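You operate a simulated robot arm through the tools that you are given. There is no shell and no other tool. Be economical: measure what you need, move in short steps, check, and stop when the job is done.

You run a simulated robot arm. Do the job below in one go: nothing can be reset, and whatever is moved stays where it is left.

TASK
Tamp the cabbage down on the cork mat and cover the tub with the crock lid.
Fine: press until it is packed, keep the tub upright and stand the tamper back. Set down upright: cabbage tub, wooden tamper.

Only the result counts: the job must be done as asked and must still hold three seconds after the hand-in. Knocking over, shifting, dropping, spilling or breaking anything else fails it. Lids that push on must go on centred and level and be pressed home; caps that screw on are set level and turned clockwise until they are tight.

THE ROBOT
A 7-joint arm with a two-finger parallel gripper, fixed in place. Base frame: the origin is at the foot of the arm, x ahead of it, y to its left, z up; the work surface is at about z = 82. Lengths are in cm, angles in rad, forces in N, time in s.
With the tool pointing down near the work surface it reaches from about 24 to 68 cm from the base axis. Its first joint turns from -1.152 to 1.152 rad. Payload 2.4 kg.
Tool frame: the origin (TCP) lies between the finger pads and is the grasp point; the fingertips stand 3 cm ahead of it; z points along the fingers, y is the line along which they close. The gripper opens to 9.4 cm. The fingers are 2.8 cm wide and 1 cm thick; the gripper's body (5 by 9.6 cm) begins 5.5 cm behind the TCP.
Orientation is that of the tool frame in the base frame, as a unit quaternion [x, y, z, w]. With the fingers straight down and closing along the base's y, the tool's x points along the base's -x, its y along +y and its z along -z.

THE INTERFACE
- The arm moves only by the tool jog_arm. Its argument "increments" is a list of rows, each an object (a shift or turn left out is 0, a gripper value left out holds the last) with "travel": the shift along the base's x, y, z in mm, a list of three; "dr": the turn, a rotation vector about the base's x, y, z in rad, a list of three; "claw": the gripper command, from -1 (shut) to 1 (fully open), values between in proportion. In form: [{"travel": [tx, ty, tz], "dr": [wx, wy, wz], "claw": claw}, ...]. A call has 1 to 8 rows; each row is the pose to reach, as a shift and turn from the pose commanded when the call began. Rows are played at 5 a second. More than 5 cm and 0.15 rad between two rows, or a gripper value outside its range, and nothing of the call is played. A pose out of reach is approached as far as the arm can. The call stops where the force on the tool passes 40 N (or 10 N more than at its start, if that is more) or the arm is blocked; 0.2 s more then pass. Each finger travels about 15.3 cm/s and halts on what it meets, pressing with about 40 N; the grip force reading is that of the motor and also rises with nothing between the fingers. The clock runs only during rows and for 0.2 s after the last one: add rows that repeat a pose to give the fingers time. The reply holds the time, the measured pose of the TCP, the force on the tool along the base axes, the opening and the grip force, in the units named above and with some noise, with the torque about the TCP (base axes, N m) and any sound that the robot's microphone picked up.
- Cameras (640 x 400 px; columns grow to the right, rows downward): "scene" is fixed at [4.07, 47.18, 145.74]; the picture's right is [-0.76, -0.65, 0.00], its down [-0.30, 0.35, -0.89] and it looks along [0.58, -0.67, -0.46] (base axes); focal length 374 px, centre (320, 200). "wrist" rides on the gripper at [7.6, 1.4, -10.3] in the tool frame; the picture's right is [-0.18, 0.98, 0.00], its down [-0.75, -0.14, -0.64] and it looks along [-0.63, -0.12, 0.77] (tool axes); focal length 243 px, centre (320, 200). There is no depth. A picture from a camera that has moved, and an enlarged one, comes with that camera's place and axes in the base frame and with its lens.
- grab_frame(camera): a new picture of that camera. No time passes.
- enlarge(camera, box): a new picture of the part [left, top, right, bottom] of that camera's present view, enlarged. No time passes.
- sign_off(): hands the job in; it is judged then, once.

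Go step by step. Nothing tells you positions but the pictures and the camera data: compare them with the known pose of the tool, close in by small moves and look again before you grip or let go. The budget is 120 turns and 68 pictures, counting those below and the enlarged ones. Unless the task says otherwise, let go and move clear before handing in, and close with one line.

The tools are called after "Request:" by a JSON object that holds its "name" and its "arguments". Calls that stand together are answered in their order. jog_arm: Moves the arm, as the interface text tells. Its arguments: {"type":"object","properties":{"increments":{"type":"array"}},"required":["increments"]} The other tools are called the same way: grab_frame (camera) takes a picture; enlarge (camera, box) takes an enlarged picture of a part of a camera's view; sign_off () hands the job in.

At the start:

```text
time_s: 0.0
ee_pos: [30.93, -11.39, 129.59]
ee_rot: [0.0, 1.0, 0.001, 0.0]
contact_force: [-0.2, -0.2, 0.4]
ft_torque: [0.02, 0.0, 0.01]
opening: 9.41
grip_force: 0.1
```

scene: 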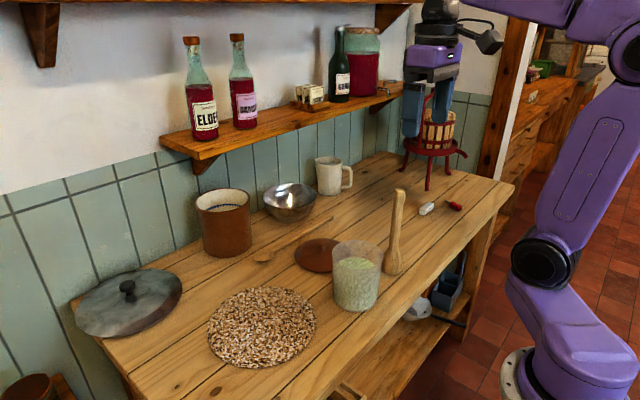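
wrist: 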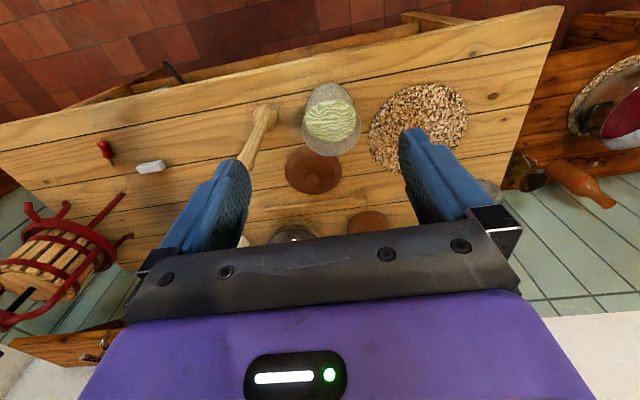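

I see a glass tub of cabbage, a tamper beside it, a round mat, a flat brown disc and a grey lid with a knob. I'll take closer views to measure them.

Request:
{"name": "enlarge", "arguments": {"camera": "scene", "box": [280, 170, 480, 320]}}

Request:
{"name": "enlarge", "arguments": {"camera": "scene", "box": [60, 170, 360, 380]}}

Request:
{"name": "enlarge", "arguments": {"camera": "wrist", "box": [220, 60, 500, 240]}}

```text
2.67 times, centred on (380, 245) of scene
camera zoom: at [4.07, 47.18, 145.74], right [-0.76, -0.65, 0.0], down [-0.3, 0.35, -0.89], along [0.58, -0.67, -0.46], focal length 997 px, centre (160, 80)
```

zoom: 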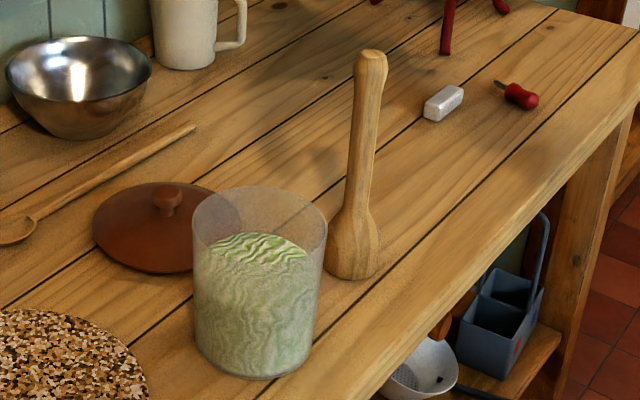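

```text
1.90 times, centred on (210, 275) of scene
camera zoom: at [4.07, 47.18, 145.74], right [-0.76, -0.65, 0.0], down [-0.3, 0.35, -0.89], along [0.58, -0.67, -0.46], focal length 712 px, centre (530, 57)
```

zoom: 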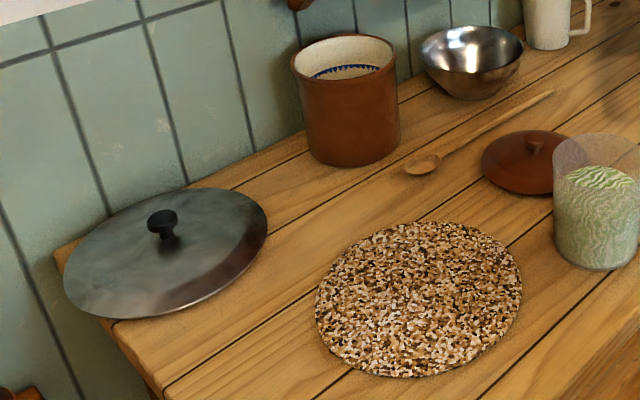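

```text
2.22 times, centred on (360, 150) of wrist
camera zoom: at [23.32, -9.87, 139.89], right [0.18, 0.98, 0.0], down [0.75, -0.14, 0.64], along [0.63, -0.12, -0.77], focal length 539 px, centre (231, 311)
```

zoom: 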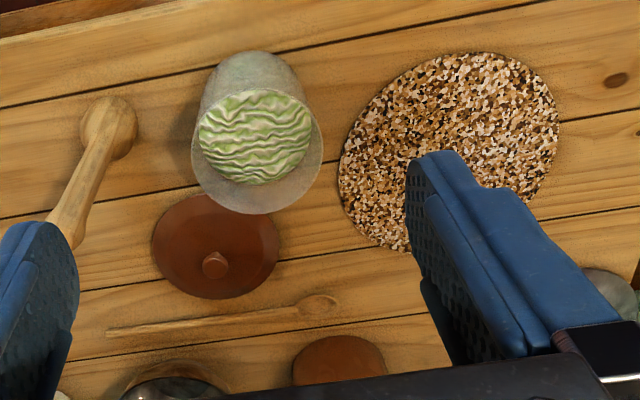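

The brown knobbed lid is the size to take for the crock lid, since the grey one is far too large. I estimate the tub at (43,-11), its diameter about 11.5 so it needs a rim pinch; the mat is near (53,9.4), the tamper near (43,-27) and the lid near (60.5,-18.6). I'll move closer to refine these.

Request:
{"name": "jog_arm", "arguments": {"increments": [{"travel": [25, 10, -40]}, {"travel": [50, 20, -80]}, {"travel": [75, 30, -120]}, {"travel": [90, 35, -160]}, {"travel": [90, 35, -160]}]}}

Request:
{"name": "grab_frame", "arguments": {"camera": "wrist"}}

Request:
{"name": "grab_frame", "arguments": {"camera": "scene"}}

```text
time_s: 1.2
ee_pos: [39.99, -8.03, 113.7]
ee_rot: [0.001, 1.0, -0.001, 0.0]
contact_force: [-0.2, -0.1, -0.5]
ft_torque: [0.03, 0.01, -0.01]
opening: 9.41
grip_force: 0.2
```

```text
62 pictures are left
camera wrist: at [32.34, -6.45, 123.92], right [0.18, 0.98, 0.0], down [0.75, -0.14, 0.64], along [0.63, -0.12, -0.77], focal length 243 px, centre (320, 200)
```

wrist: 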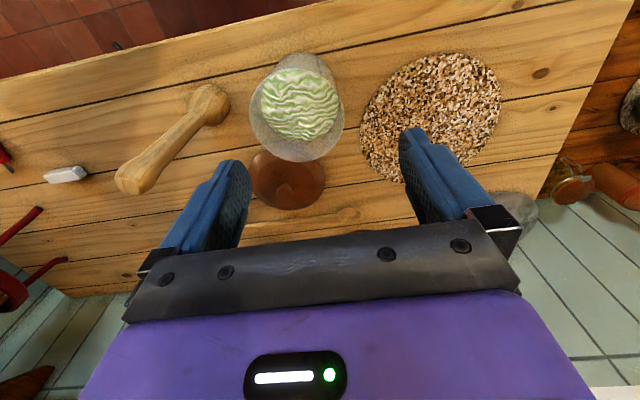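

```text
61 pictures are left
```

scene: 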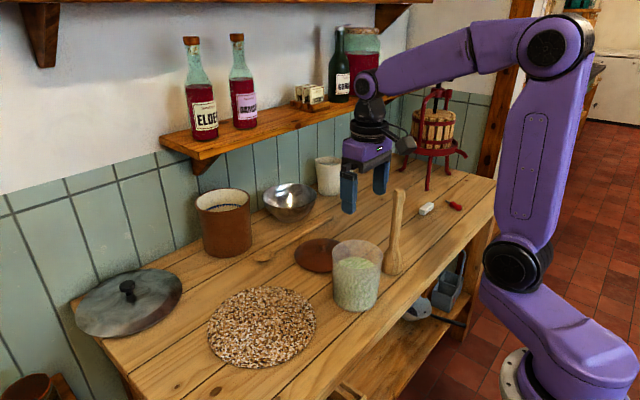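

Request:
{"name": "enlarge", "arguments": {"camera": "wrist", "box": [230, 30, 390, 180]}}

Request:
{"name": "enlarge", "arguments": {"camera": "scene", "box": [310, 220, 410, 320]}}

```text
2.67 times, centred on (310, 105) of wrist
camera zoom: at [32.34, -6.45, 123.92], right [0.18, 0.98, 0.0], down [0.75, -0.14, 0.64], along [0.63, -0.12, -0.77], focal length 647 px, centre (347, 453)
```

zoom: 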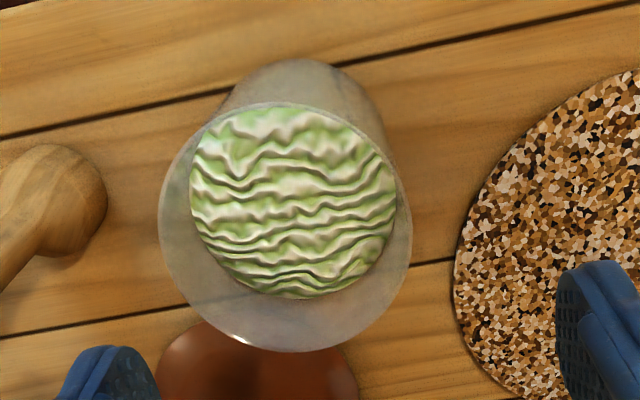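

```text
4.00 times, centred on (360, 270) of scene
camera zoom: at [4.07, 47.18, 145.74], right [-0.76, -0.65, 0.0], down [-0.3, 0.35, -0.89], along [0.58, -0.67, -0.46], focal length 1495 px, centre (160, -80)
```

zoom: 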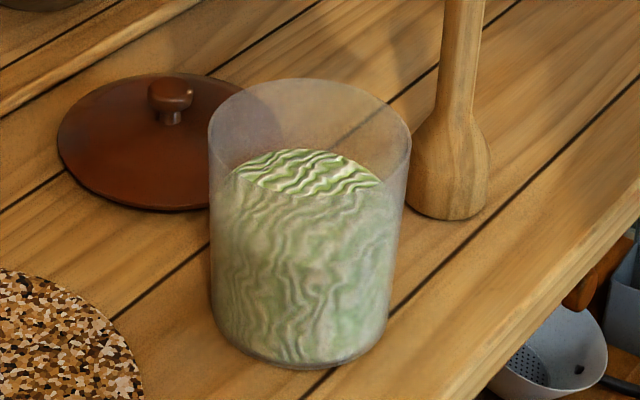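

The rim centre works out near (42.9,-11.2,95.2), with an inner diameter of about 10.7 and the cabbage about 3 cm below the rim. I'll put the partly closed fingers inside the rim and open them against the wall, which lifts the tub evenly.

Request:
{"name": "jog_arm", "arguments": {"increments": [{"travel": [15, -16, -40], "claw": 0.4}, {"travel": [29, -32, -85]}, {"travel": [29, -32, -85]}]}}

Request:
{"name": "grab_frame", "arguments": {"camera": "wrist"}}

Request:
{"name": "enlarge", "arguments": {"camera": "scene", "box": [290, 160, 430, 320]}}

```text
time_s: 2.0
ee_pos: [42.78, -11.0, 105.14]
ee_rot: [0.001, 1.0, 0.0, 0.0]
contact_force: [0.2, 0.3, 0.2]
ft_torque: [0.01, -0.03, 0.02]
opening: 6.59
grip_force: 0.1
```

```text
58 pictures are left
camera wrist: at [35.21, -9.52, 115.35], right [0.18, 0.98, 0.0], down [0.75, -0.14, 0.64], along [0.63, -0.12, -0.77], focal length 243 px, centre (320, 200)
```

wrist: 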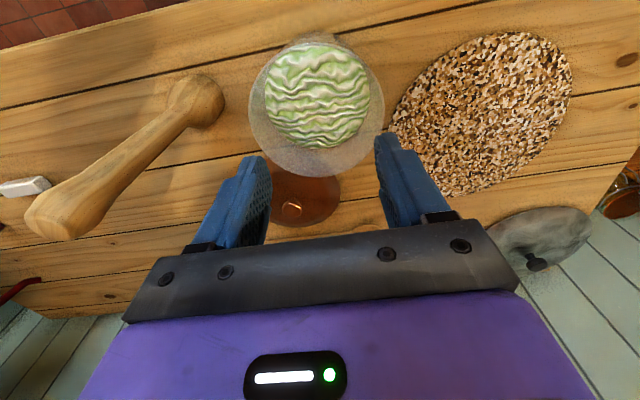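

```text
2.50 times, centred on (360, 240) of scene
camera zoom: at [4.07, 47.18, 145.74], right [-0.76, -0.65, 0.0], down [-0.3, 0.35, -0.89], along [0.58, -0.67, -0.46], focal length 934 px, centre (220, 100)
```

zoom: 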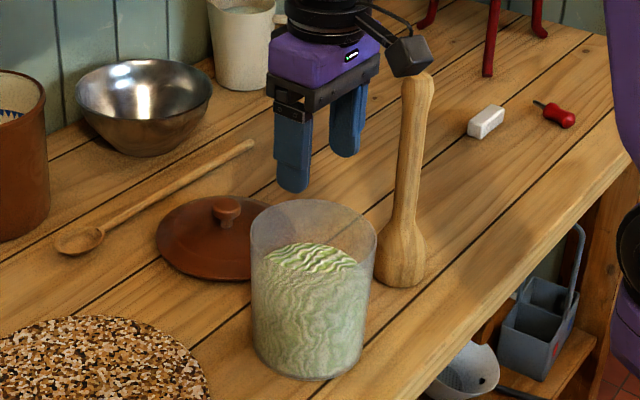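

The tub lines up at about (42.7,-11.2), so I'll lower the fingers inside the rim.

Request:
{"name": "jog_arm", "arguments": {"increments": [{"travel": [0, -2, -30]}, {"travel": [0, -2, -60]}, {"travel": [0, -2, -85]}, {"travel": [0, -2, -85]}]}}

Request:
{"name": "enlarge", "arguments": {"camera": "scene", "box": [290, 160, 430, 320]}}

Request:
{"name": "grab_frame", "arguments": {"camera": "wrist"}}

```text
time_s: 3.0
ee_pos: [43.01, -11.32, 96.58]
ee_rot: [0.0, 1.0, 0.0, 0.0]
contact_force: [0.4, 0.2, -0.5]
ft_torque: [-0.03, -0.02, -0.02]
opening: 6.58
grip_force: 0.1
```

```text
2.50 times, centred on (360, 240) of scene
camera zoom: at [4.07, 47.18, 145.74], right [-0.76, -0.65, 0.0], down [-0.3, 0.35, -0.89], along [0.58, -0.67, -0.46], focal length 934 px, centre (220, 100)
```

zoom: 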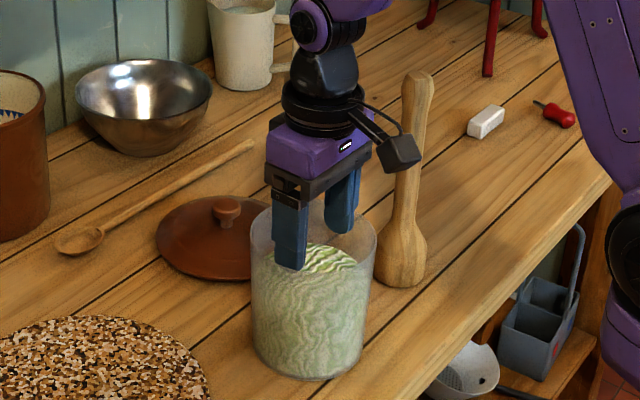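

```text
55 pictures are left
camera wrist: at [35.37, -9.79, 106.79], right [0.18, 0.98, 0.0], down [0.75, -0.14, 0.64], along [0.63, -0.12, -0.77], focal length 243 px, centre (320, 200)
```

wrist: 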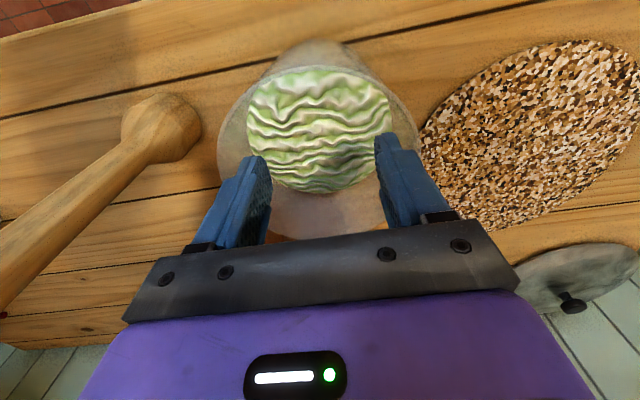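

The fingers are inside the rim and well centred. I'll go a little deeper and open them against the wall.

Request:
{"name": "jog_arm", "arguments": {"increments": [{"travel": [0, 2, -6]}, {"travel": [0, 2, -6], "claw": 0.6}, {"travel": [0, 2, -6], "claw": 0.75}, {"travel": [0, 2, -6], "claw": 0.9}, {"travel": [0, 2, -6], "claw": 1}, {"travel": [0, 2, -6], "claw": 1}]}}

Request:
{"name": "enlarge", "arguments": {"camera": "scene", "box": [290, 160, 430, 320]}}

```text
time_s: 4.4
ee_pos: [42.96, -11.08, 95.91]
ee_rot: [0.001, 1.0, 0.0, -0.001]
contact_force: [0.2, -1.5, 2.6]
ft_torque: [-0.03, -0.05, -0.01]
opening: 7.3
grip_force: 0.0
```

```text
2.50 times, centred on (360, 240) of scene
camera zoom: at [4.07, 47.18, 145.74], right [-0.76, -0.65, 0.0], down [-0.3, 0.35, -0.89], along [0.58, -0.67, -0.46], focal length 934 px, centre (220, 100)
```

zoom: 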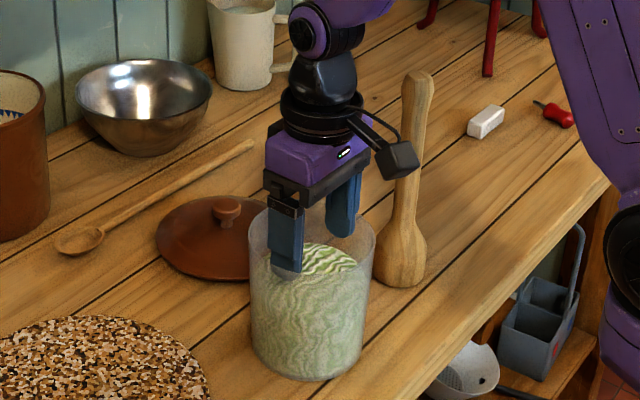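

The fingers stopped at 7.3 cm against the wall, as hoped. Next is a small test lift.

Request:
{"name": "jog_arm", "arguments": {"increments": [{"travel": [0, 0, 5]}, {"travel": [0, 0, 10]}, {"travel": [0, 0, 15]}, {"travel": [0, 0, 15]}]}}

Request:
{"name": "enlarge", "arguments": {"camera": "scene", "box": [290, 160, 430, 320]}}

```text
time_s: 5.4
ee_pos: [42.86, -11.1, 97.44]
ee_rot: [0.0, 1.0, 0.0, 0.0]
contact_force: [0.3, -0.3, -4.4]
ft_torque: [0.04, 0.01, -0.01]
opening: 7.32
grip_force: 0.1
```

```text
2.50 times, centred on (360, 240) of scene
camera zoom: at [4.07, 47.18, 145.74], right [-0.76, -0.65, 0.0], down [-0.3, 0.35, -0.89], along [0.58, -0.67, -0.46], focal length 934 px, centre (220, 100)
```

zoom: 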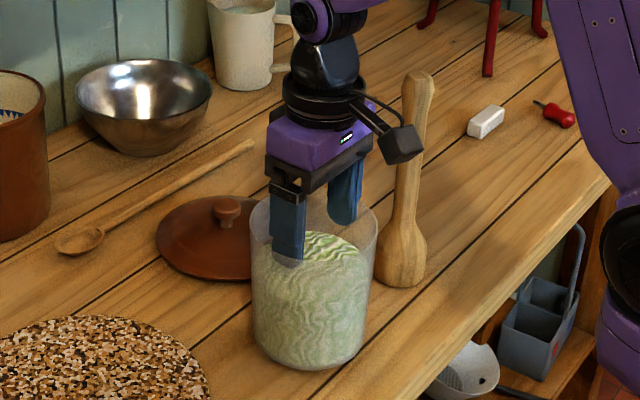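

The tub lifts cleanly and hangs upright. I'll carry it over to the mat centre at about (53,9.6).

Request:
{"name": "jog_arm", "arguments": {"increments": [{"travel": [0, 0, 20]}, {"travel": [14, 29, 25]}, {"travel": [29, 59, 25]}, {"travel": [43, 89, 25]}, {"travel": [58, 119, 25]}, {"travel": [72, 149, 25]}, {"travel": [87, 178, 25]}, {"travel": [101, 207, 25]}]}}

Request:
{"name": "grab_frame", "arguments": {"camera": "scene"}}

Request:
{"name": "grab_frame", "arguments": {"camera": "wrist"}}

```text
time_s: 7.2
ee_pos: [53.02, 9.82, 99.83]
ee_rot: [0.001, 1.0, 0.0, 0.0]
contact_force: [0.5, 0.2, -3.7]
ft_torque: [-0.01, 0.03, -0.03]
opening: 7.36
grip_force: 0.1
```

```text
52 pictures are left
```

scene: 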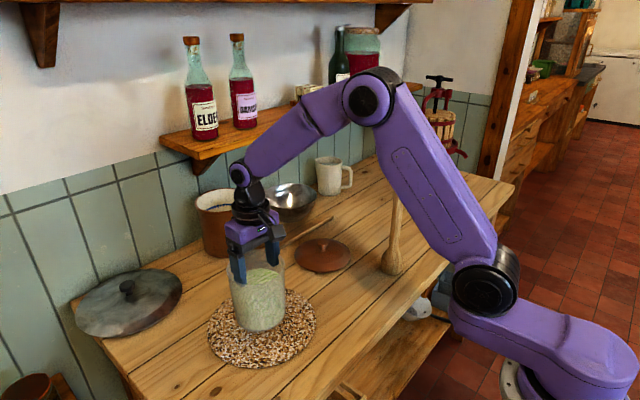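

```text
51 pictures are left
camera wrist: at [45.36, 11.33, 110.09], right [0.19, 0.98, 0.0], down [0.75, -0.14, 0.64], along [0.63, -0.12, -0.77], focal length 243 px, centre (320, 200)
```

wrist: 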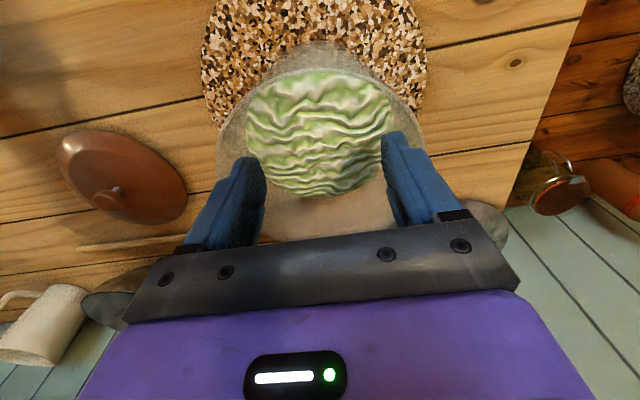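

The tub is centred over the mat. I'll lower it gently.

Request:
{"name": "jog_arm", "arguments": {"increments": [{"travel": [0, -1, -12]}, {"travel": [0, -1, -20]}, {"travel": [0, -1, -25]}, {"travel": [0, -1, -28]}, {"travel": [0, -1, -28]}]}}

```text
time_s: 8.4
ee_pos: [52.91, 9.47, 97.11]
ee_rot: [0.0, 1.0, 0.0, 0.0]
contact_force: [0.1, 0.1, -5.1]
ft_torque: [-0.01, 0.0, 0.03]
opening: 7.41
grip_force: 0.0
```

Request:
{"name": "jog_arm", "arguments": {"increments": [{"travel": [0, 0, -2]}, {"travel": [0, 0, -4]}, {"travel": [0, 0, -4]}]}}

Request:
{"name": "enlarge", "arguments": {"camera": "scene", "box": [190, 210, 340, 380]}}

```text
time_s: 9.2
ee_pos: [53.15, 9.53, 96.7]
ee_rot: [0.001, 1.0, 0.0, 0.0]
contact_force: [-0.4, -0.4, -4.6]
ft_torque: [-0.01, 0.03, 0.01]
opening: 7.39
grip_force: 0.1
```

```text
2.35 times, centred on (265, 295) of scene
camera zoom: at [4.07, 47.18, 145.74], right [-0.76, -0.65, 0.0], down [-0.3, 0.35, -0.89], along [0.58, -0.67, -0.46], focal length 880 px, centre (449, -24)
```

zoom: 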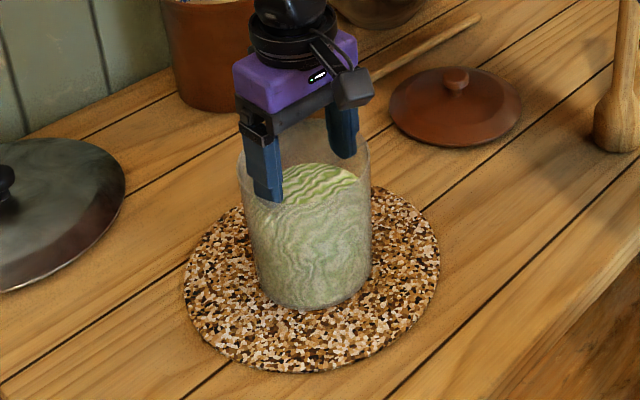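

It's almost down, so I'll lower further in small steps until the force shows contact.

Request:
{"name": "jog_arm", "arguments": {"increments": [{"travel": [0, 0, -2]}, {"travel": [0, 0, -4]}, {"travel": [0, 0, -4]}]}}

```text
time_s: 10.0
ee_pos: [53.15, 9.43, 96.49]
ee_rot: [0.001, 1.0, 0.0, 0.003]
contact_force: [-5.6, -7.1, 35.6]
ft_torque: [0.08, 0.14, -0.15]
opening: 7.37
grip_force: 0.0
```

It made contact. I'll ease off slightly, let go by closing the fingers a little, and rise clear.

Request:
{"name": "jog_arm", "arguments": {"increments": [{"travel": [0, 0, 2], "claw": 1}, {"travel": [0, 0, 2], "claw": 0.5}, {"travel": [0, 0, 2], "claw": 0.4}, {"travel": [0, 0, 2], "claw": 0.4}]}}

Request:
{"name": "enlarge", "arguments": {"camera": "scene", "box": [190, 210, 340, 380]}}

```text
time_s: 11.0
ee_pos: [52.91, 9.59, 96.51]
ee_rot: [0.0, 1.0, -0.001, 0.0]
contact_force: [0.1, -0.9, -0.8]
ft_torque: [0.03, 0.02, -0.01]
opening: 6.59
grip_force: 0.1
```

```text
2.35 times, centred on (265, 295) of scene
camera zoom: at [4.07, 47.18, 145.74], right [-0.76, -0.65, 0.0], down [-0.3, 0.35, -0.89], along [0.58, -0.67, -0.46], focal length 880 px, centre (449, -24)
```

zoom: 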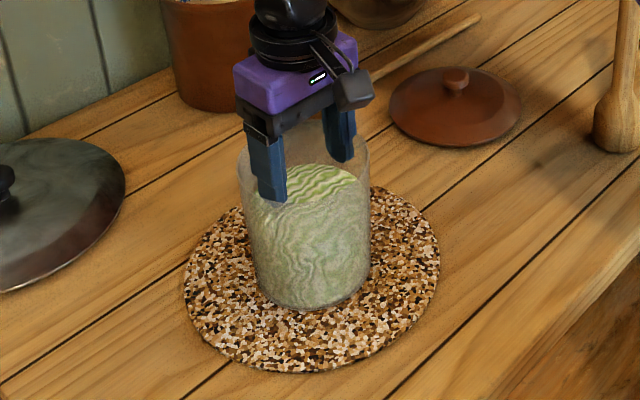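

The tub is on the mat and free. I'll raise the hand and move to where I can measure the tamper.

Request:
{"name": "jog_arm", "arguments": {"increments": [{"travel": [0, 0, 40]}, {"travel": [0, 0, 80]}, {"travel": [0, 0, 120]}, {"travel": [0, -40, 150]}, {"travel": [-20, -80, 170]}, {"travel": [-40, -120, 180]}, {"travel": [-60, -160, 180]}, {"travel": [-80, -200, 180]}]}}

Request:
{"name": "jog_arm", "arguments": {"increments": [{"travel": [-20, -40, 0]}, {"travel": [-40, -80, 0], "claw": 0.6}, {"travel": [-40, -120, 0]}, {"travel": [-40, -140, 0]}, {"travel": [-40, -140, 0]}]}}

Request:
{"name": "grab_frame", "arguments": {"camera": "wrist"}}

Request:
{"name": "enlarge", "arguments": {"camera": "scene", "box": [340, 160, 460, 300]}}

```text
time_s: 12.8
ee_pos: [44.9, -10.52, 114.65]
ee_rot: [0.0, 1.0, 0.001, 0.0]
contact_force: [0.3, 0.4, 0.1]
ft_torque: [0.0, 0.01, -0.01]
opening: 6.58
grip_force: 0.1
```

```text
time_s: 14.0
ee_pos: [40.9, -24.51, 114.54]
ee_rot: [-0.001, 1.0, 0.0, 0.0]
contact_force: [-0.7, -0.4, 0.7]
ft_torque: [-0.01, 0.04, -0.01]
opening: 7.51
grip_force: 0.0
```

```text
48 pictures are left
camera wrist: at [33.22, -23.11, 124.77], right [0.18, 0.98, 0.0], down [0.75, -0.14, 0.64], along [0.63, -0.12, -0.77], focal length 243 px, centre (320, 200)
```

wrist: 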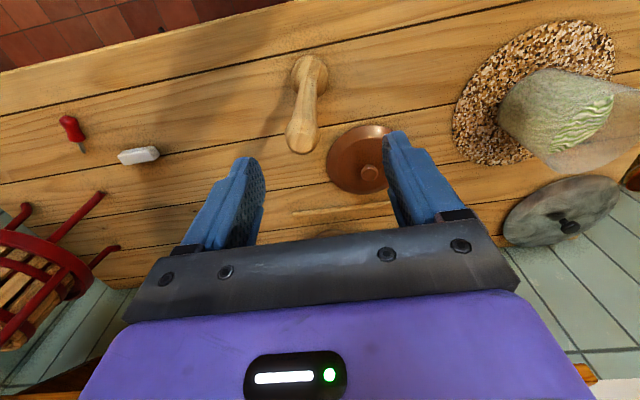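

```text
2.86 times, centred on (400, 230) of scene
camera zoom: at [4.07, 47.18, 145.74], right [-0.76, -0.65, 0.0], down [-0.3, 0.35, -0.89], along [0.58, -0.67, -0.46], focal length 1068 px, centre (91, 114)
```

zoom: 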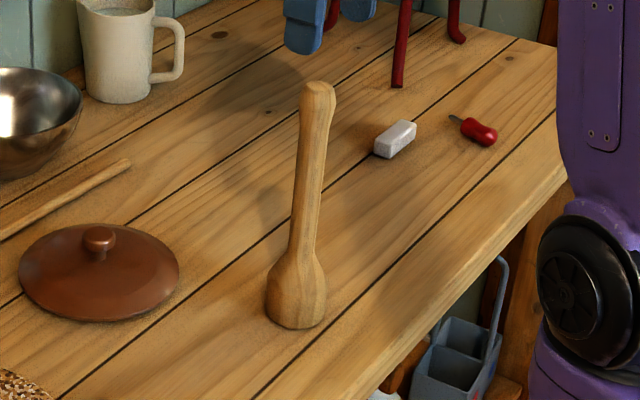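

The tamper stands upright at about (42.4,-26.6), with its top near z 105.5. I'll move over it, stop just above and check.

Request:
{"name": "jog_arm", "arguments": {"increments": [{"travel": [15, -21, 0], "claw": 1}, {"travel": [15, -21, -45]}, {"travel": [15, -21, -45]}]}}

Request:
{"name": "grab_frame", "arguments": {"camera": "wrist"}}

Request:
{"name": "enlarge", "arguments": {"camera": "scene", "box": [340, 140, 460, 280]}}

```text
time_s: 14.8
ee_pos: [42.32, -26.74, 109.92]
ee_rot: [0.0, 1.0, 0.001, 0.001]
contact_force: [-0.5, 0.2, 0.5]
ft_torque: [0.02, 0.03, -0.02]
opening: 9.4
grip_force: 0.1
```

```text
46 pictures are left
camera wrist: at [34.69, -25.25, 120.25], right [0.18, 0.98, 0.0], down [0.75, -0.14, 0.64], along [0.63, -0.12, -0.77], focal length 243 px, centre (320, 200)
```

wrist: 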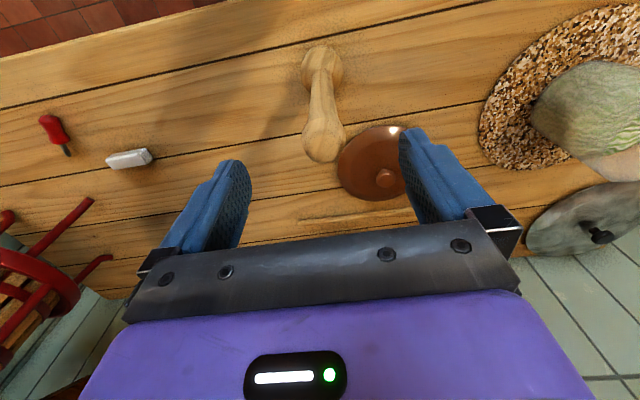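

```text
2.86 times, centred on (400, 210) of scene
camera zoom: at [4.07, 47.18, 145.74], right [-0.76, -0.65, 0.0], down [-0.3, 0.35, -0.89], along [0.58, -0.67, -0.46], focal length 1068 px, centre (91, 171)
```

zoom: 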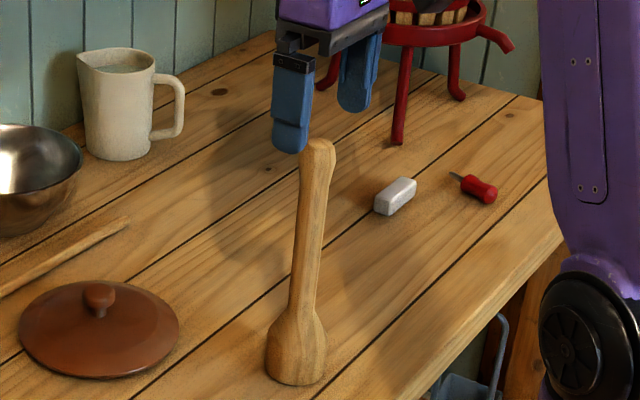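

Aligned. I'll descend and grip the handle.

Request:
{"name": "jog_arm", "arguments": {"increments": [{"travel": [1, 2, -30]}, {"travel": [1, 2, -60]}, {"travel": [1, 2, -85]}, {"travel": [1, 2, -85]}]}}

Request:
{"name": "grab_frame", "arguments": {"camera": "wrist"}}

Request:
{"name": "enlarge", "arguments": {"camera": "scene", "box": [340, 140, 460, 280]}}

```text
time_s: 15.8
ee_pos: [42.56, -26.45, 101.58]
ee_rot: [0.001, 1.0, 0.0, 0.0]
contact_force: [0.4, -0.1, 0.5]
ft_torque: [-0.02, -0.02, 0.01]
opening: 9.42
grip_force: 0.1
```

```text
44 pictures are left
camera wrist: at [34.87, -24.9, 111.91], right [0.18, 0.98, 0.0], down [0.75, -0.14, 0.64], along [0.63, -0.12, -0.77], focal length 243 px, centre (320, 200)
```

wrist: 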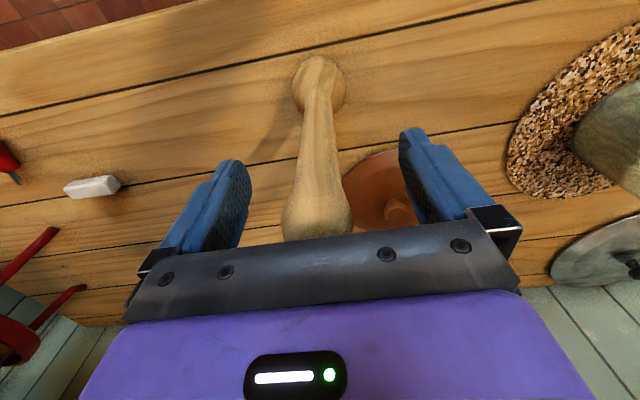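

```text
2.86 times, centred on (400, 210) of scene
camera zoom: at [4.07, 47.18, 145.74], right [-0.76, -0.65, 0.0], down [-0.3, 0.35, -0.89], along [0.58, -0.67, -0.46], focal length 1068 px, centre (91, 171)
```

zoom: 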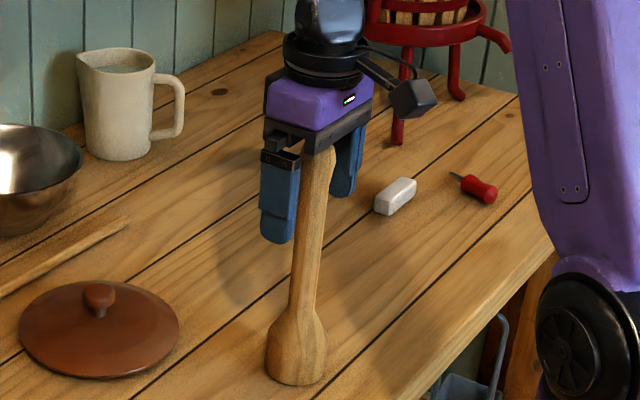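

Request:
{"name": "jog_arm", "arguments": {"increments": [{"travel": [0, 0, 0], "claw": -0.2}, {"travel": [0, 0, 0], "claw": -0.5}, {"travel": [0, 0, 0], "claw": -1}, {"travel": [0, 0, 0], "claw": -1}]}}

Request:
{"name": "enlarge", "arguments": {"camera": "scene", "box": [340, 140, 460, 280]}}

```text
time_s: 16.8
ee_pos: [42.57, -26.4, 101.71]
ee_rot: [0.0, 1.0, 0.0, -0.001]
contact_force: [0.6, -0.8, 0.2]
ft_torque: [-0.01, -0.03, -0.04]
opening: 2.54
grip_force: 40.5
```

```text
2.86 times, centred on (400, 210) of scene
camera zoom: at [4.07, 47.18, 145.74], right [-0.76, -0.65, 0.0], down [-0.3, 0.35, -0.89], along [0.58, -0.67, -0.46], focal length 1068 px, centre (91, 171)
```

zoom: 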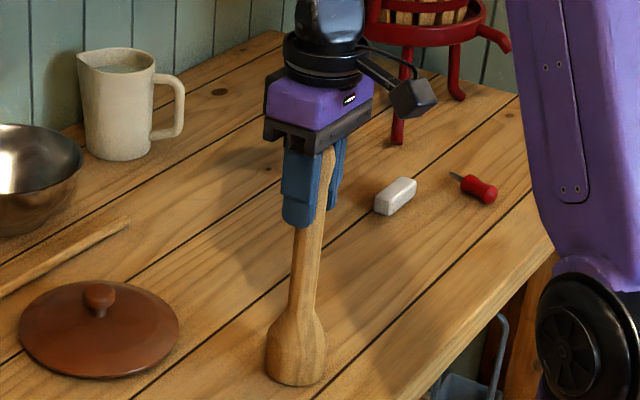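

The tamper is held, with its bottom about 19.6 cm below the TCP. I'll lift it well above the rim height and carry it over the tub.

Request:
{"name": "jog_arm", "arguments": {"increments": [{"travel": [0, 0, 40]}, {"travel": [0, 0, 80]}, {"travel": [0, 0, 120]}, {"travel": [0, 0, 160]}, {"travel": [0, 0, 195]}, {"travel": [0, 0, 195]}]}}

Request:
{"name": "jog_arm", "arguments": {"increments": [{"travel": [14, 46, 0]}, {"travel": [27, 92, 0]}, {"travel": [41, 138, 0]}, {"travel": [54, 184, 0]}, {"travel": [68, 230, 0]}, {"travel": [82, 276, 0]}, {"travel": [95, 322, 0]}, {"travel": [105, 358, 0]}]}}

Request:
{"name": "grab_frame", "arguments": {"camera": "scene"}}

Request:
{"name": "grab_frame", "arguments": {"camera": "wrist"}}

```text
time_s: 18.2
ee_pos: [42.39, -26.67, 120.95]
ee_rot: [0.001, 1.0, 0.0, 0.0]
contact_force: [-0.2, -0.3, -3.2]
ft_torque: [-0.04, -0.02, -0.01]
opening: 2.57
grip_force: 39.4
```

```text
time_s: 20.0
ee_pos: [53.3, 9.56, 121.23]
ee_rot: [0.001, 1.0, -0.001, 0.001]
contact_force: [0.0, -0.2, -2.9]
ft_torque: [0.0, -0.01, 0.0]
opening: 2.57
grip_force: 40.0
```

```text
41 pictures are left
```

scene: 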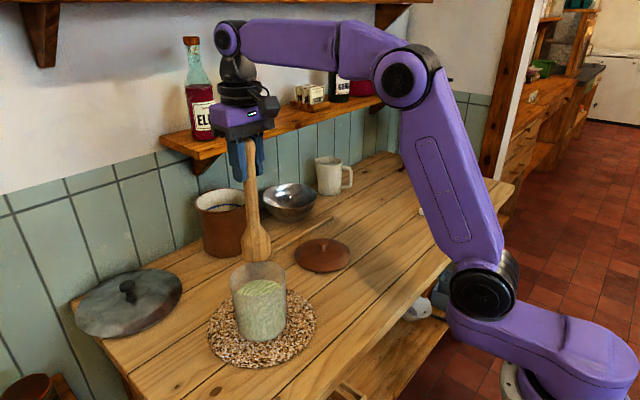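

```text
40 pictures are left
camera wrist: at [45.5, 11.09, 131.43], right [0.19, 0.98, 0.0], down [0.75, -0.14, 0.64], along [0.63, -0.12, -0.77], focal length 243 px, centre (320, 200)
```

wrist: 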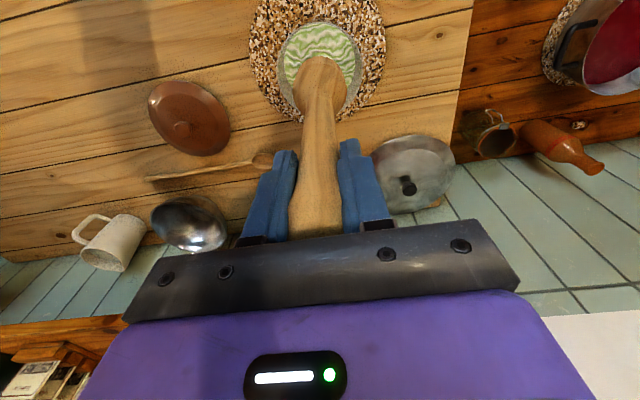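

The tamper hangs centred over the tub. I'll lower it in and check before pressing.

Request:
{"name": "jog_arm", "arguments": {"increments": [{"travel": [0, 0, -25]}, {"travel": [0, 0, -50]}, {"travel": [0, 0, -75]}, {"travel": [0, 0, -75]}]}}

Request:
{"name": "enlarge", "arguments": {"camera": "scene", "box": [190, 210, 340, 380]}}

```text
time_s: 21.0
ee_pos: [53.24, 9.31, 113.55]
ee_rot: [0.001, 1.0, -0.001, 0.001]
contact_force: [-0.6, -0.1, -2.9]
ft_torque: [0.01, -0.01, -0.04]
opening: 2.59
grip_force: 39.7
```

```text
2.35 times, centred on (265, 295) of scene
camera zoom: at [4.07, 47.18, 145.74], right [-0.76, -0.65, 0.0], down [-0.3, 0.35, -0.89], along [0.58, -0.67, -0.46], focal length 880 px, centre (449, -24)
```

zoom: 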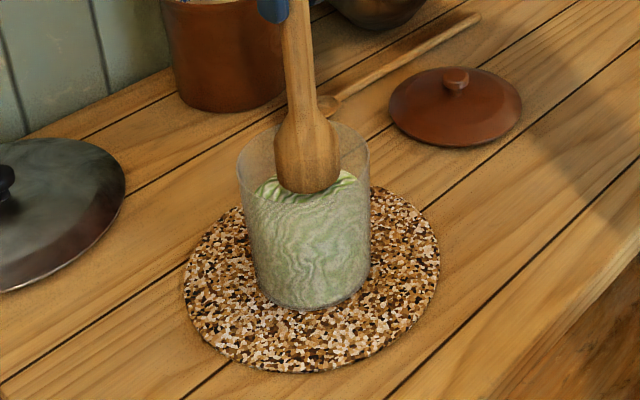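

Now I'll press down in small steps, watching the force.

Request:
{"name": "jog_arm", "arguments": {"increments": [{"travel": [0, 1, -5]}, {"travel": [0, 1, -10]}, {"travel": [0, 1, -15]}, {"travel": [0, 1, -20]}, {"travel": [0, 1, -25]}]}}

```text
time_s: 22.2
ee_pos: [53.15, 9.39, 111.23]
ee_rot: [0.001, 1.0, -0.001, 0.0]
contact_force: [0.0, -0.7, -3.5]
ft_torque: [0.0, 0.0, -0.01]
opening: 2.56
grip_force: 40.0
```

Request:
{"name": "jog_arm", "arguments": {"increments": [{"travel": [0, 1, -4]}, {"travel": [0, 1, -8]}, {"travel": [0, 1, -12]}, {"travel": [0, 1, -16]}, {"travel": [0, 1, -20]}]}}

Request:
{"name": "enlarge", "arguments": {"camera": "scene", "box": [190, 210, 340, 380]}}

```text
time_s: 23.4
ee_pos: [53.06, 9.5, 109.09]
ee_rot: [0.001, 1.0, 0.0, 0.0]
contact_force: [0.3, -0.7, -3.1]
ft_torque: [-0.01, 0.0, 0.01]
opening: 2.57
grip_force: 39.8
```

```text
2.35 times, centred on (265, 295) of scene
camera zoom: at [4.07, 47.18, 145.74], right [-0.76, -0.65, 0.0], down [-0.3, 0.35, -0.89], along [0.58, -0.67, -0.46], focal length 880 px, centre (449, -24)
```

zoom: 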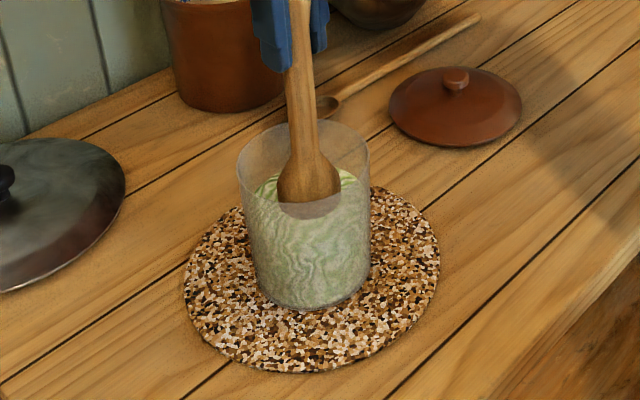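

There's no resistance yet, so I'll continue down gently.

Request:
{"name": "jog_arm", "arguments": {"increments": [{"travel": [0, 0, -4]}, {"travel": [0, 0, -8]}, {"travel": [0, 0, -12]}, {"travel": [0, 0, -16]}]}}

```text
time_s: 24.4
ee_pos: [53.0, 9.56, 107.6]
ee_rot: [0.0, 1.0, 0.0, 0.0]
contact_force: [-0.3, -0.6, -3.2]
ft_torque: [0.0, 0.03, 0.0]
opening: 2.56
grip_force: 40.1
```

Request:
{"name": "enlarge", "arguments": {"camera": "scene", "box": [190, 210, 340, 380]}}

Request:
{"name": "enlarge", "arguments": {"camera": "wrist", "box": [220, 0, 420, 140]}}

```text
2.35 times, centred on (265, 295) of scene
camera zoom: at [4.07, 47.18, 145.74], right [-0.76, -0.65, 0.0], down [-0.3, 0.35, -0.89], along [0.58, -0.67, -0.46], focal length 880 px, centre (449, -24)
```

zoom: 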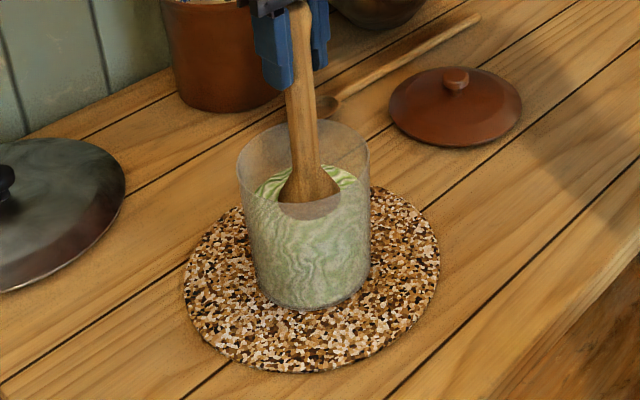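

```text
2.86 times, centred on (320, 70) of wrist
camera zoom: at [45.39, 11.15, 117.79], right [0.18, 0.98, 0.0], down [0.75, -0.14, 0.64], along [0.63, -0.12, -0.77], focal length 693 px, centre (320, 571)
```

zoom: 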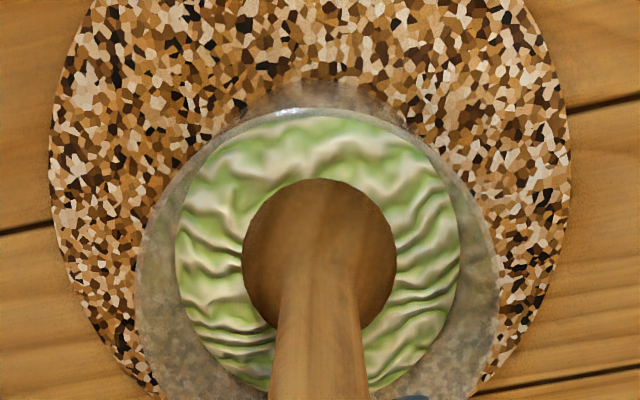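

The tamper is sinking into the cabbage with no resistance yet. I'll keep going in small steps.

Request:
{"name": "jog_arm", "arguments": {"increments": [{"travel": [0, 0, -3]}, {"travel": [0, 0, -6]}, {"travel": [0, 0, -9]}, {"travel": [0, 0, -12]}, {"travel": [0, 0, -12]}]}}

Request:
{"name": "enlarge", "arguments": {"camera": "scene", "box": [190, 210, 340, 380]}}

```text
time_s: 25.6
ee_pos: [52.97, 9.5, 106.27]
ee_rot: [-0.001, 1.0, 0.001, 0.0]
contact_force: [-1.1, 1.1, -3.4]
ft_torque: [-0.01, -0.01, 0.03]
opening: 2.58
grip_force: 40.3
```

```text
2.35 times, centred on (265, 295) of scene
camera zoom: at [4.07, 47.18, 145.74], right [-0.76, -0.65, 0.0], down [-0.3, 0.35, -0.89], along [0.58, -0.67, -0.46], focal length 880 px, centre (449, -24)
```

zoom: 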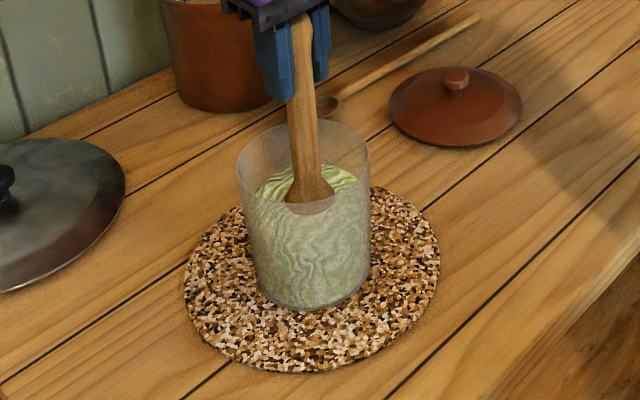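

Request:
{"name": "jog_arm", "arguments": {"increments": [{"travel": [0, 0, -3]}, {"travel": [0, 0, -6]}, {"travel": [0, 0, -9]}, {"travel": [0, 0, -12]}, {"travel": [0, 0, -15]}, {"travel": [0, 0, -18]}, {"travel": [0, 0, -21]}]}}

```text
time_s: 26.9
ee_pos: [53.16, 9.45, 104.95]
ee_rot: [0.001, 1.0, 0.0, 0.003]
contact_force: [-2.9, -0.9, 5.9]
ft_torque: [-0.07, 0.29, -0.01]
opening: 2.57
grip_force: 40.2
stopped in row 6: the force on the tool passed its limit at 45 N (the readings are from after the stop); the commanded pose is now the measured one
```

Firm resistance now, with the press passing 40 N. I'll look at the result.

Request:
{"name": "enlarge", "arguments": {"camera": "scene", "box": [190, 210, 340, 380]}}

Request:
{"name": "enlarge", "arguments": {"camera": "wrist", "box": [220, 0, 420, 140]}}

```text
2.35 times, centred on (265, 295) of scene
camera zoom: at [4.05, 47.18, 145.74], right [-0.76, -0.65, 0.0], down [-0.3, 0.35, -0.89], along [0.58, -0.67, -0.46], focal length 880 px, centre (449, -24)
```

zoom: 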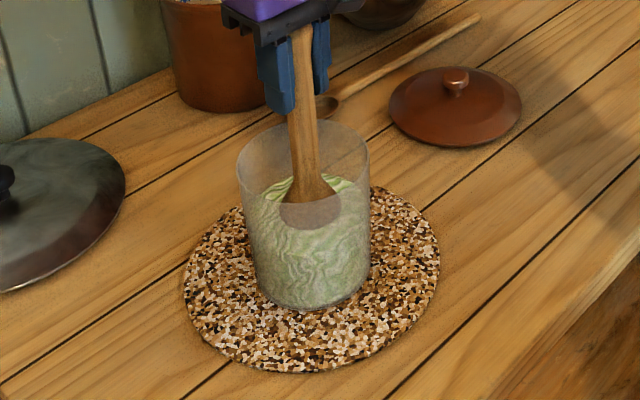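

```text
2.86 times, centred on (320, 70) of wrist
camera zoom: at [45.41, 11.11, 115.21], right [0.19, 0.98, 0.0], down [0.75, -0.14, 0.65], along [0.64, -0.12, -0.76], focal length 693 px, centre (320, 571)
```

zoom: 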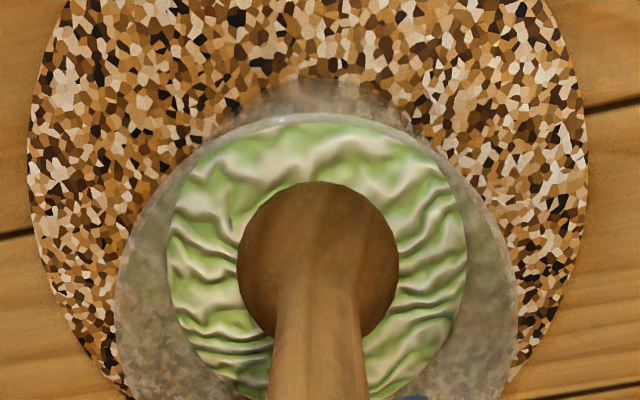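

The cabbage surface dropped a little under force. I'll repeat the press as a held push.

Request:
{"name": "jog_arm", "arguments": {"increments": [{"travel": [0, 0, -1]}, {"travel": [0, 0, -2]}, {"travel": [0, 0, -3]}, {"travel": [0, 0, -3]}, {"travel": [0, 0, -3]}, {"travel": [0, 0, -3]}]}}

Request:
{"name": "enlarge", "arguments": {"camera": "scene", "box": [190, 210, 340, 380]}}

```text
time_s: 27.8
ee_pos: [53.3, 9.52, 105.02]
ee_rot: [0.001, 1.0, 0.0, 0.008]
contact_force: [-4.2, -0.4, 8.9]
ft_torque: [-0.12, 0.39, -0.02]
opening: 2.58
grip_force: 39.7
stopped in row 4: the force on the tool passed its limit at 42 N (the readings are from after the stop); the commanded pose is now the measured one
```

```text
2.35 times, centred on (265, 295) of scene
camera zoom: at [4.04, 47.18, 145.74], right [-0.76, -0.65, 0.0], down [-0.3, 0.35, -0.89], along [0.58, -0.67, -0.46], focal length 880 px, centre (449, -24)
```

zoom: 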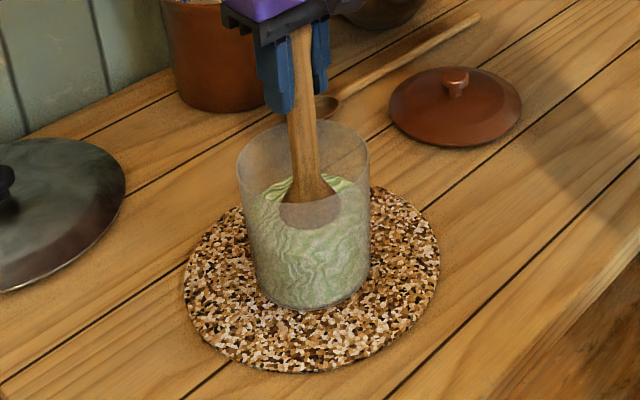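

Request:
{"name": "jog_arm", "arguments": {"increments": [{"travel": [0, 0, -1]}, {"travel": [0, 0, -2]}, {"travel": [0, 0, -2]}, {"travel": [0, 0, -2]}, {"travel": [0, 0, -2]}, {"travel": [0, 0, -2]}, {"travel": [0, 0, -2]}, {"travel": [0, 0, -2]}]}}

Request:
{"name": "enlarge", "arguments": {"camera": "scene", "box": [220, 240, 310, 350]}}

```text
time_s: 28.6
ee_pos: [53.32, 9.55, 105.04]
ee_rot: [0.0, 1.0, 0.001, 0.009]
contact_force: [-3.9, -0.6, 8.9]
ft_torque: [-0.16, 0.39, -0.03]
opening: 2.58
grip_force: 40.0
stopped in row 4: the force on the tool passed its limit at 41 N (the readings are from after the stop); the commanded pose is now the measured one
```

```text
3.64 times, centred on (265, 295) of scene
camera zoom: at [4.04, 47.18, 145.74], right [-0.76, -0.65, 0.0], down [-0.3, 0.35, -0.89], along [0.58, -0.67, -0.46], focal length 1359 px, centre (520, -146)
```

zoom: 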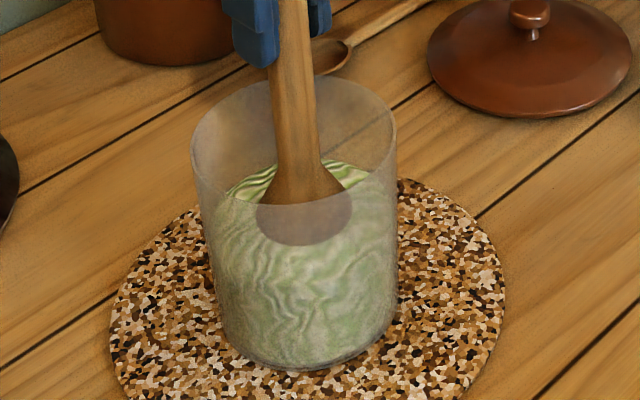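

Hard resistance, and no further change. I'll lift the tamper out of the cabbage, correct a slight tilt and inspect.

Request:
{"name": "jog_arm", "arguments": {"increments": [{"travel": [0, 0, 5], "dr": [0, 0.009, 0]}, {"travel": [-1, 0, 30], "dr": [0, 0.018, 0]}, {"travel": [-1, 0, 60], "dr": [0, 0.018, 0]}, {"travel": [-1, 0, 75], "dr": [0, 0.018, 0]}, {"travel": [-1, 0, 75], "dr": [0, 0.018, 0]}]}}

Request:
{"name": "enlarge", "arguments": {"camera": "scene", "box": [190, 210, 340, 380]}}

Request:
{"name": "enlarge", "arguments": {"camera": "wrist", "box": [220, 0, 420, 140]}}

```text
time_s: 29.8
ee_pos: [53.11, 9.56, 112.39]
ee_rot: [0.0, 1.0, 0.001, 0.0]
contact_force: [0.5, -0.1, -2.8]
ft_torque: [-0.02, -0.02, -0.01]
opening: 2.56
grip_force: 40.3
```

```text
2.35 times, centred on (265, 295) of scene
camera zoom: at [4.07, 47.18, 145.74], right [-0.76, -0.65, 0.0], down [-0.3, 0.35, -0.89], along [0.58, -0.67, -0.46], focal length 880 px, centre (449, -24)
```

zoom: 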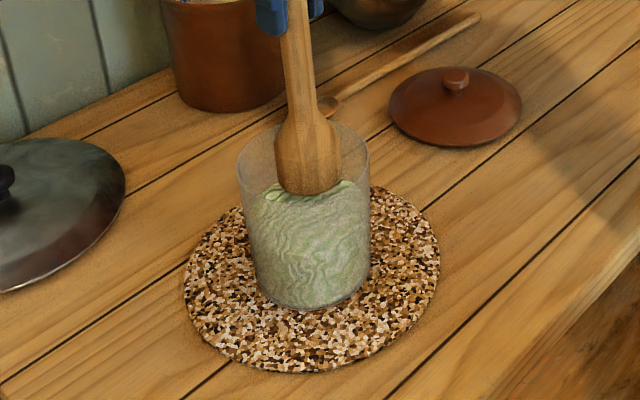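

```text
2.86 times, centred on (320, 70) of wrist
camera zoom: at [45.53, 11.04, 122.72], right [0.18, 0.98, 0.0], down [0.75, -0.14, 0.64], along [0.63, -0.12, -0.77], focal length 693 px, centre (320, 571)
```

zoom: 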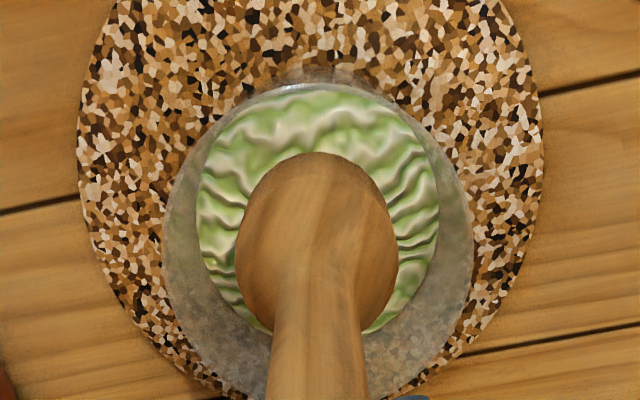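

The cabbage has gone down about a centimetre. I'll do another stroke to see whether it packs further.

Request:
{"name": "jog_arm", "arguments": {"increments": [{"travel": [0, 0, -25]}, {"travel": [0, 0, -50]}, {"travel": [0, 0, -66]}, {"travel": [0, 0, -70]}, {"travel": [0, 0, -74]}, {"travel": [0, 0, -77]}, {"travel": [0, 0, -80]}, {"travel": [0, 0, -82]}]}}

Request:
{"name": "enlarge", "arguments": {"camera": "scene", "box": [190, 210, 340, 380]}}

```text
time_s: 31.4
ee_pos: [53.26, 9.68, 104.98]
ee_rot: [0.0, 1.0, 0.001, 0.003]
contact_force: [-4.1, -0.4, 8.3]
ft_torque: [-0.19, 0.47, -0.01]
opening: 2.55
grip_force: 40.1
stopped in row 7: the force on the tool passed its limit at 46 N (the readings are from after the stop); the commanded pose is now the measured one
```

```text
2.35 times, centred on (265, 295) of scene
camera zoom: at [4.04, 47.18, 145.74], right [-0.76, -0.65, 0.0], down [-0.3, 0.35, -0.89], along [0.58, -0.67, -0.46], focal length 880 px, centre (449, -24)
```

zoom: 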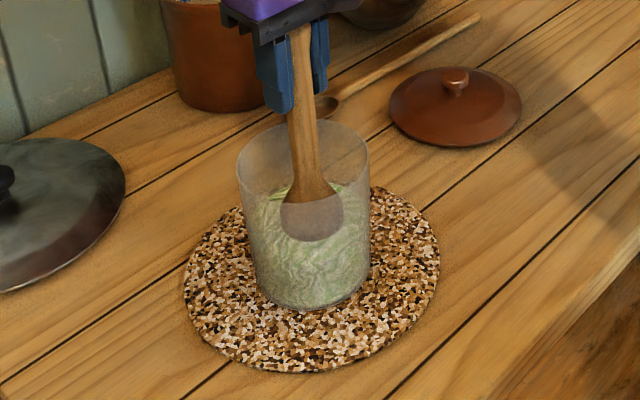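

Each full stroke packs it further, so I'll repeat.

Request:
{"name": "jog_arm", "arguments": {"increments": [{"travel": [-1, 0, 30], "dr": [0, 0.006, 0]}, {"travel": [-1, -1, 70], "dr": [0, 0.006, 0]}, {"travel": [-1, -1, 70], "dr": [0, 0.006, 0]}, {"travel": [-1, -1, 30], "dr": [0, 0.006, 0]}, {"travel": [-1, -1, 5], "dr": [0, 0.006, 0]}, {"travel": [-1, -1, 0], "dr": [0, 0.006, 0]}, {"travel": [-1, -1, -4], "dr": [0, 0.006, 0]}, {"travel": [-1, -1, -6], "dr": [0, 0.006, 0]}]}}

Request:
{"name": "enlarge", "arguments": {"camera": "scene", "box": [190, 210, 340, 380]}}

```text
time_s: 33.0
ee_pos: [53.13, 9.47, 104.94]
ee_rot: [0.0, 1.0, 0.001, 0.001]
contact_force: [-3.9, -0.3, 10.1]
ft_torque: [-0.16, 0.53, -0.05]
opening: 2.57
grip_force: 39.5
stopped in row 8: the force on the tool passed its limit at 47 N (the readings are from after the stop); the commanded pose is now the measured one
```

```text
2.35 times, centred on (265, 295) of scene
camera zoom: at [4.04, 47.18, 145.74], right [-0.76, -0.65, 0.0], down [-0.3, 0.35, -0.89], along [0.58, -0.67, -0.46], focal length 880 px, centre (449, -24)
```

zoom: 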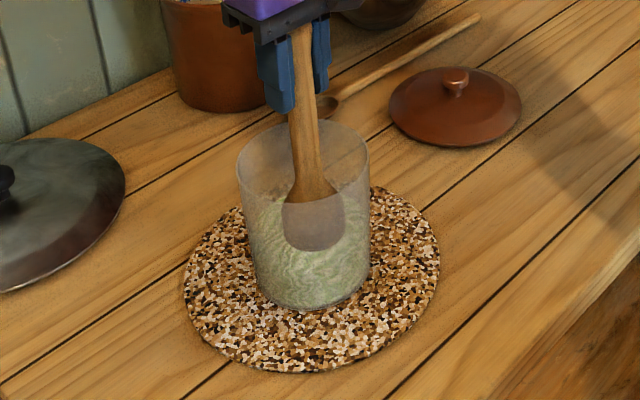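

Request:
{"name": "jog_arm", "arguments": {"increments": [{"travel": [0, 0, 30], "dr": [0, 0.002, 0]}, {"travel": [0, 1, 70], "dr": [0, 0.002, 0]}, {"travel": [0, 1, 70], "dr": [0, 0.002, 0]}, {"travel": [0, 1, 30], "dr": [0, 0.002, 0]}, {"travel": [0, 1, 5], "dr": [0, 0.002, 0]}, {"travel": [0, 1, 0], "dr": [0, 0.002, 0]}, {"travel": [0, 1, -4], "dr": [0, 0.002, 0]}, {"travel": [0, 1, -6], "dr": [0, 0.002, 0]}]}}

Request:
{"name": "enlarge", "arguments": {"camera": "scene", "box": [190, 210, 340, 380]}}

```text
time_s: 34.7
ee_pos: [53.24, 9.62, 104.99]
ee_rot: [-0.001, 1.0, 0.002, 0.004]
contact_force: [-4.7, -0.3, 8.3]
ft_torque: [-0.19, 0.53, -0.01]
opening: 2.59
grip_force: 40.0
stopped in row 8: the force on the tool passed its limit at 44 N (the readings are from after the stop); the commanded pose is now the measured one
```

```text
2.35 times, centred on (265, 295) of scene
camera zoom: at [4.04, 47.18, 145.74], right [-0.76, -0.65, 0.0], down [-0.3, 0.35, -0.89], along [0.58, -0.67, -0.46], focal length 880 px, centre (449, -24)
```

zoom: 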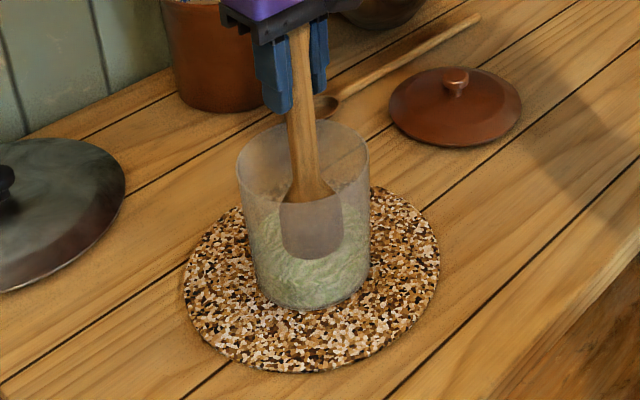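

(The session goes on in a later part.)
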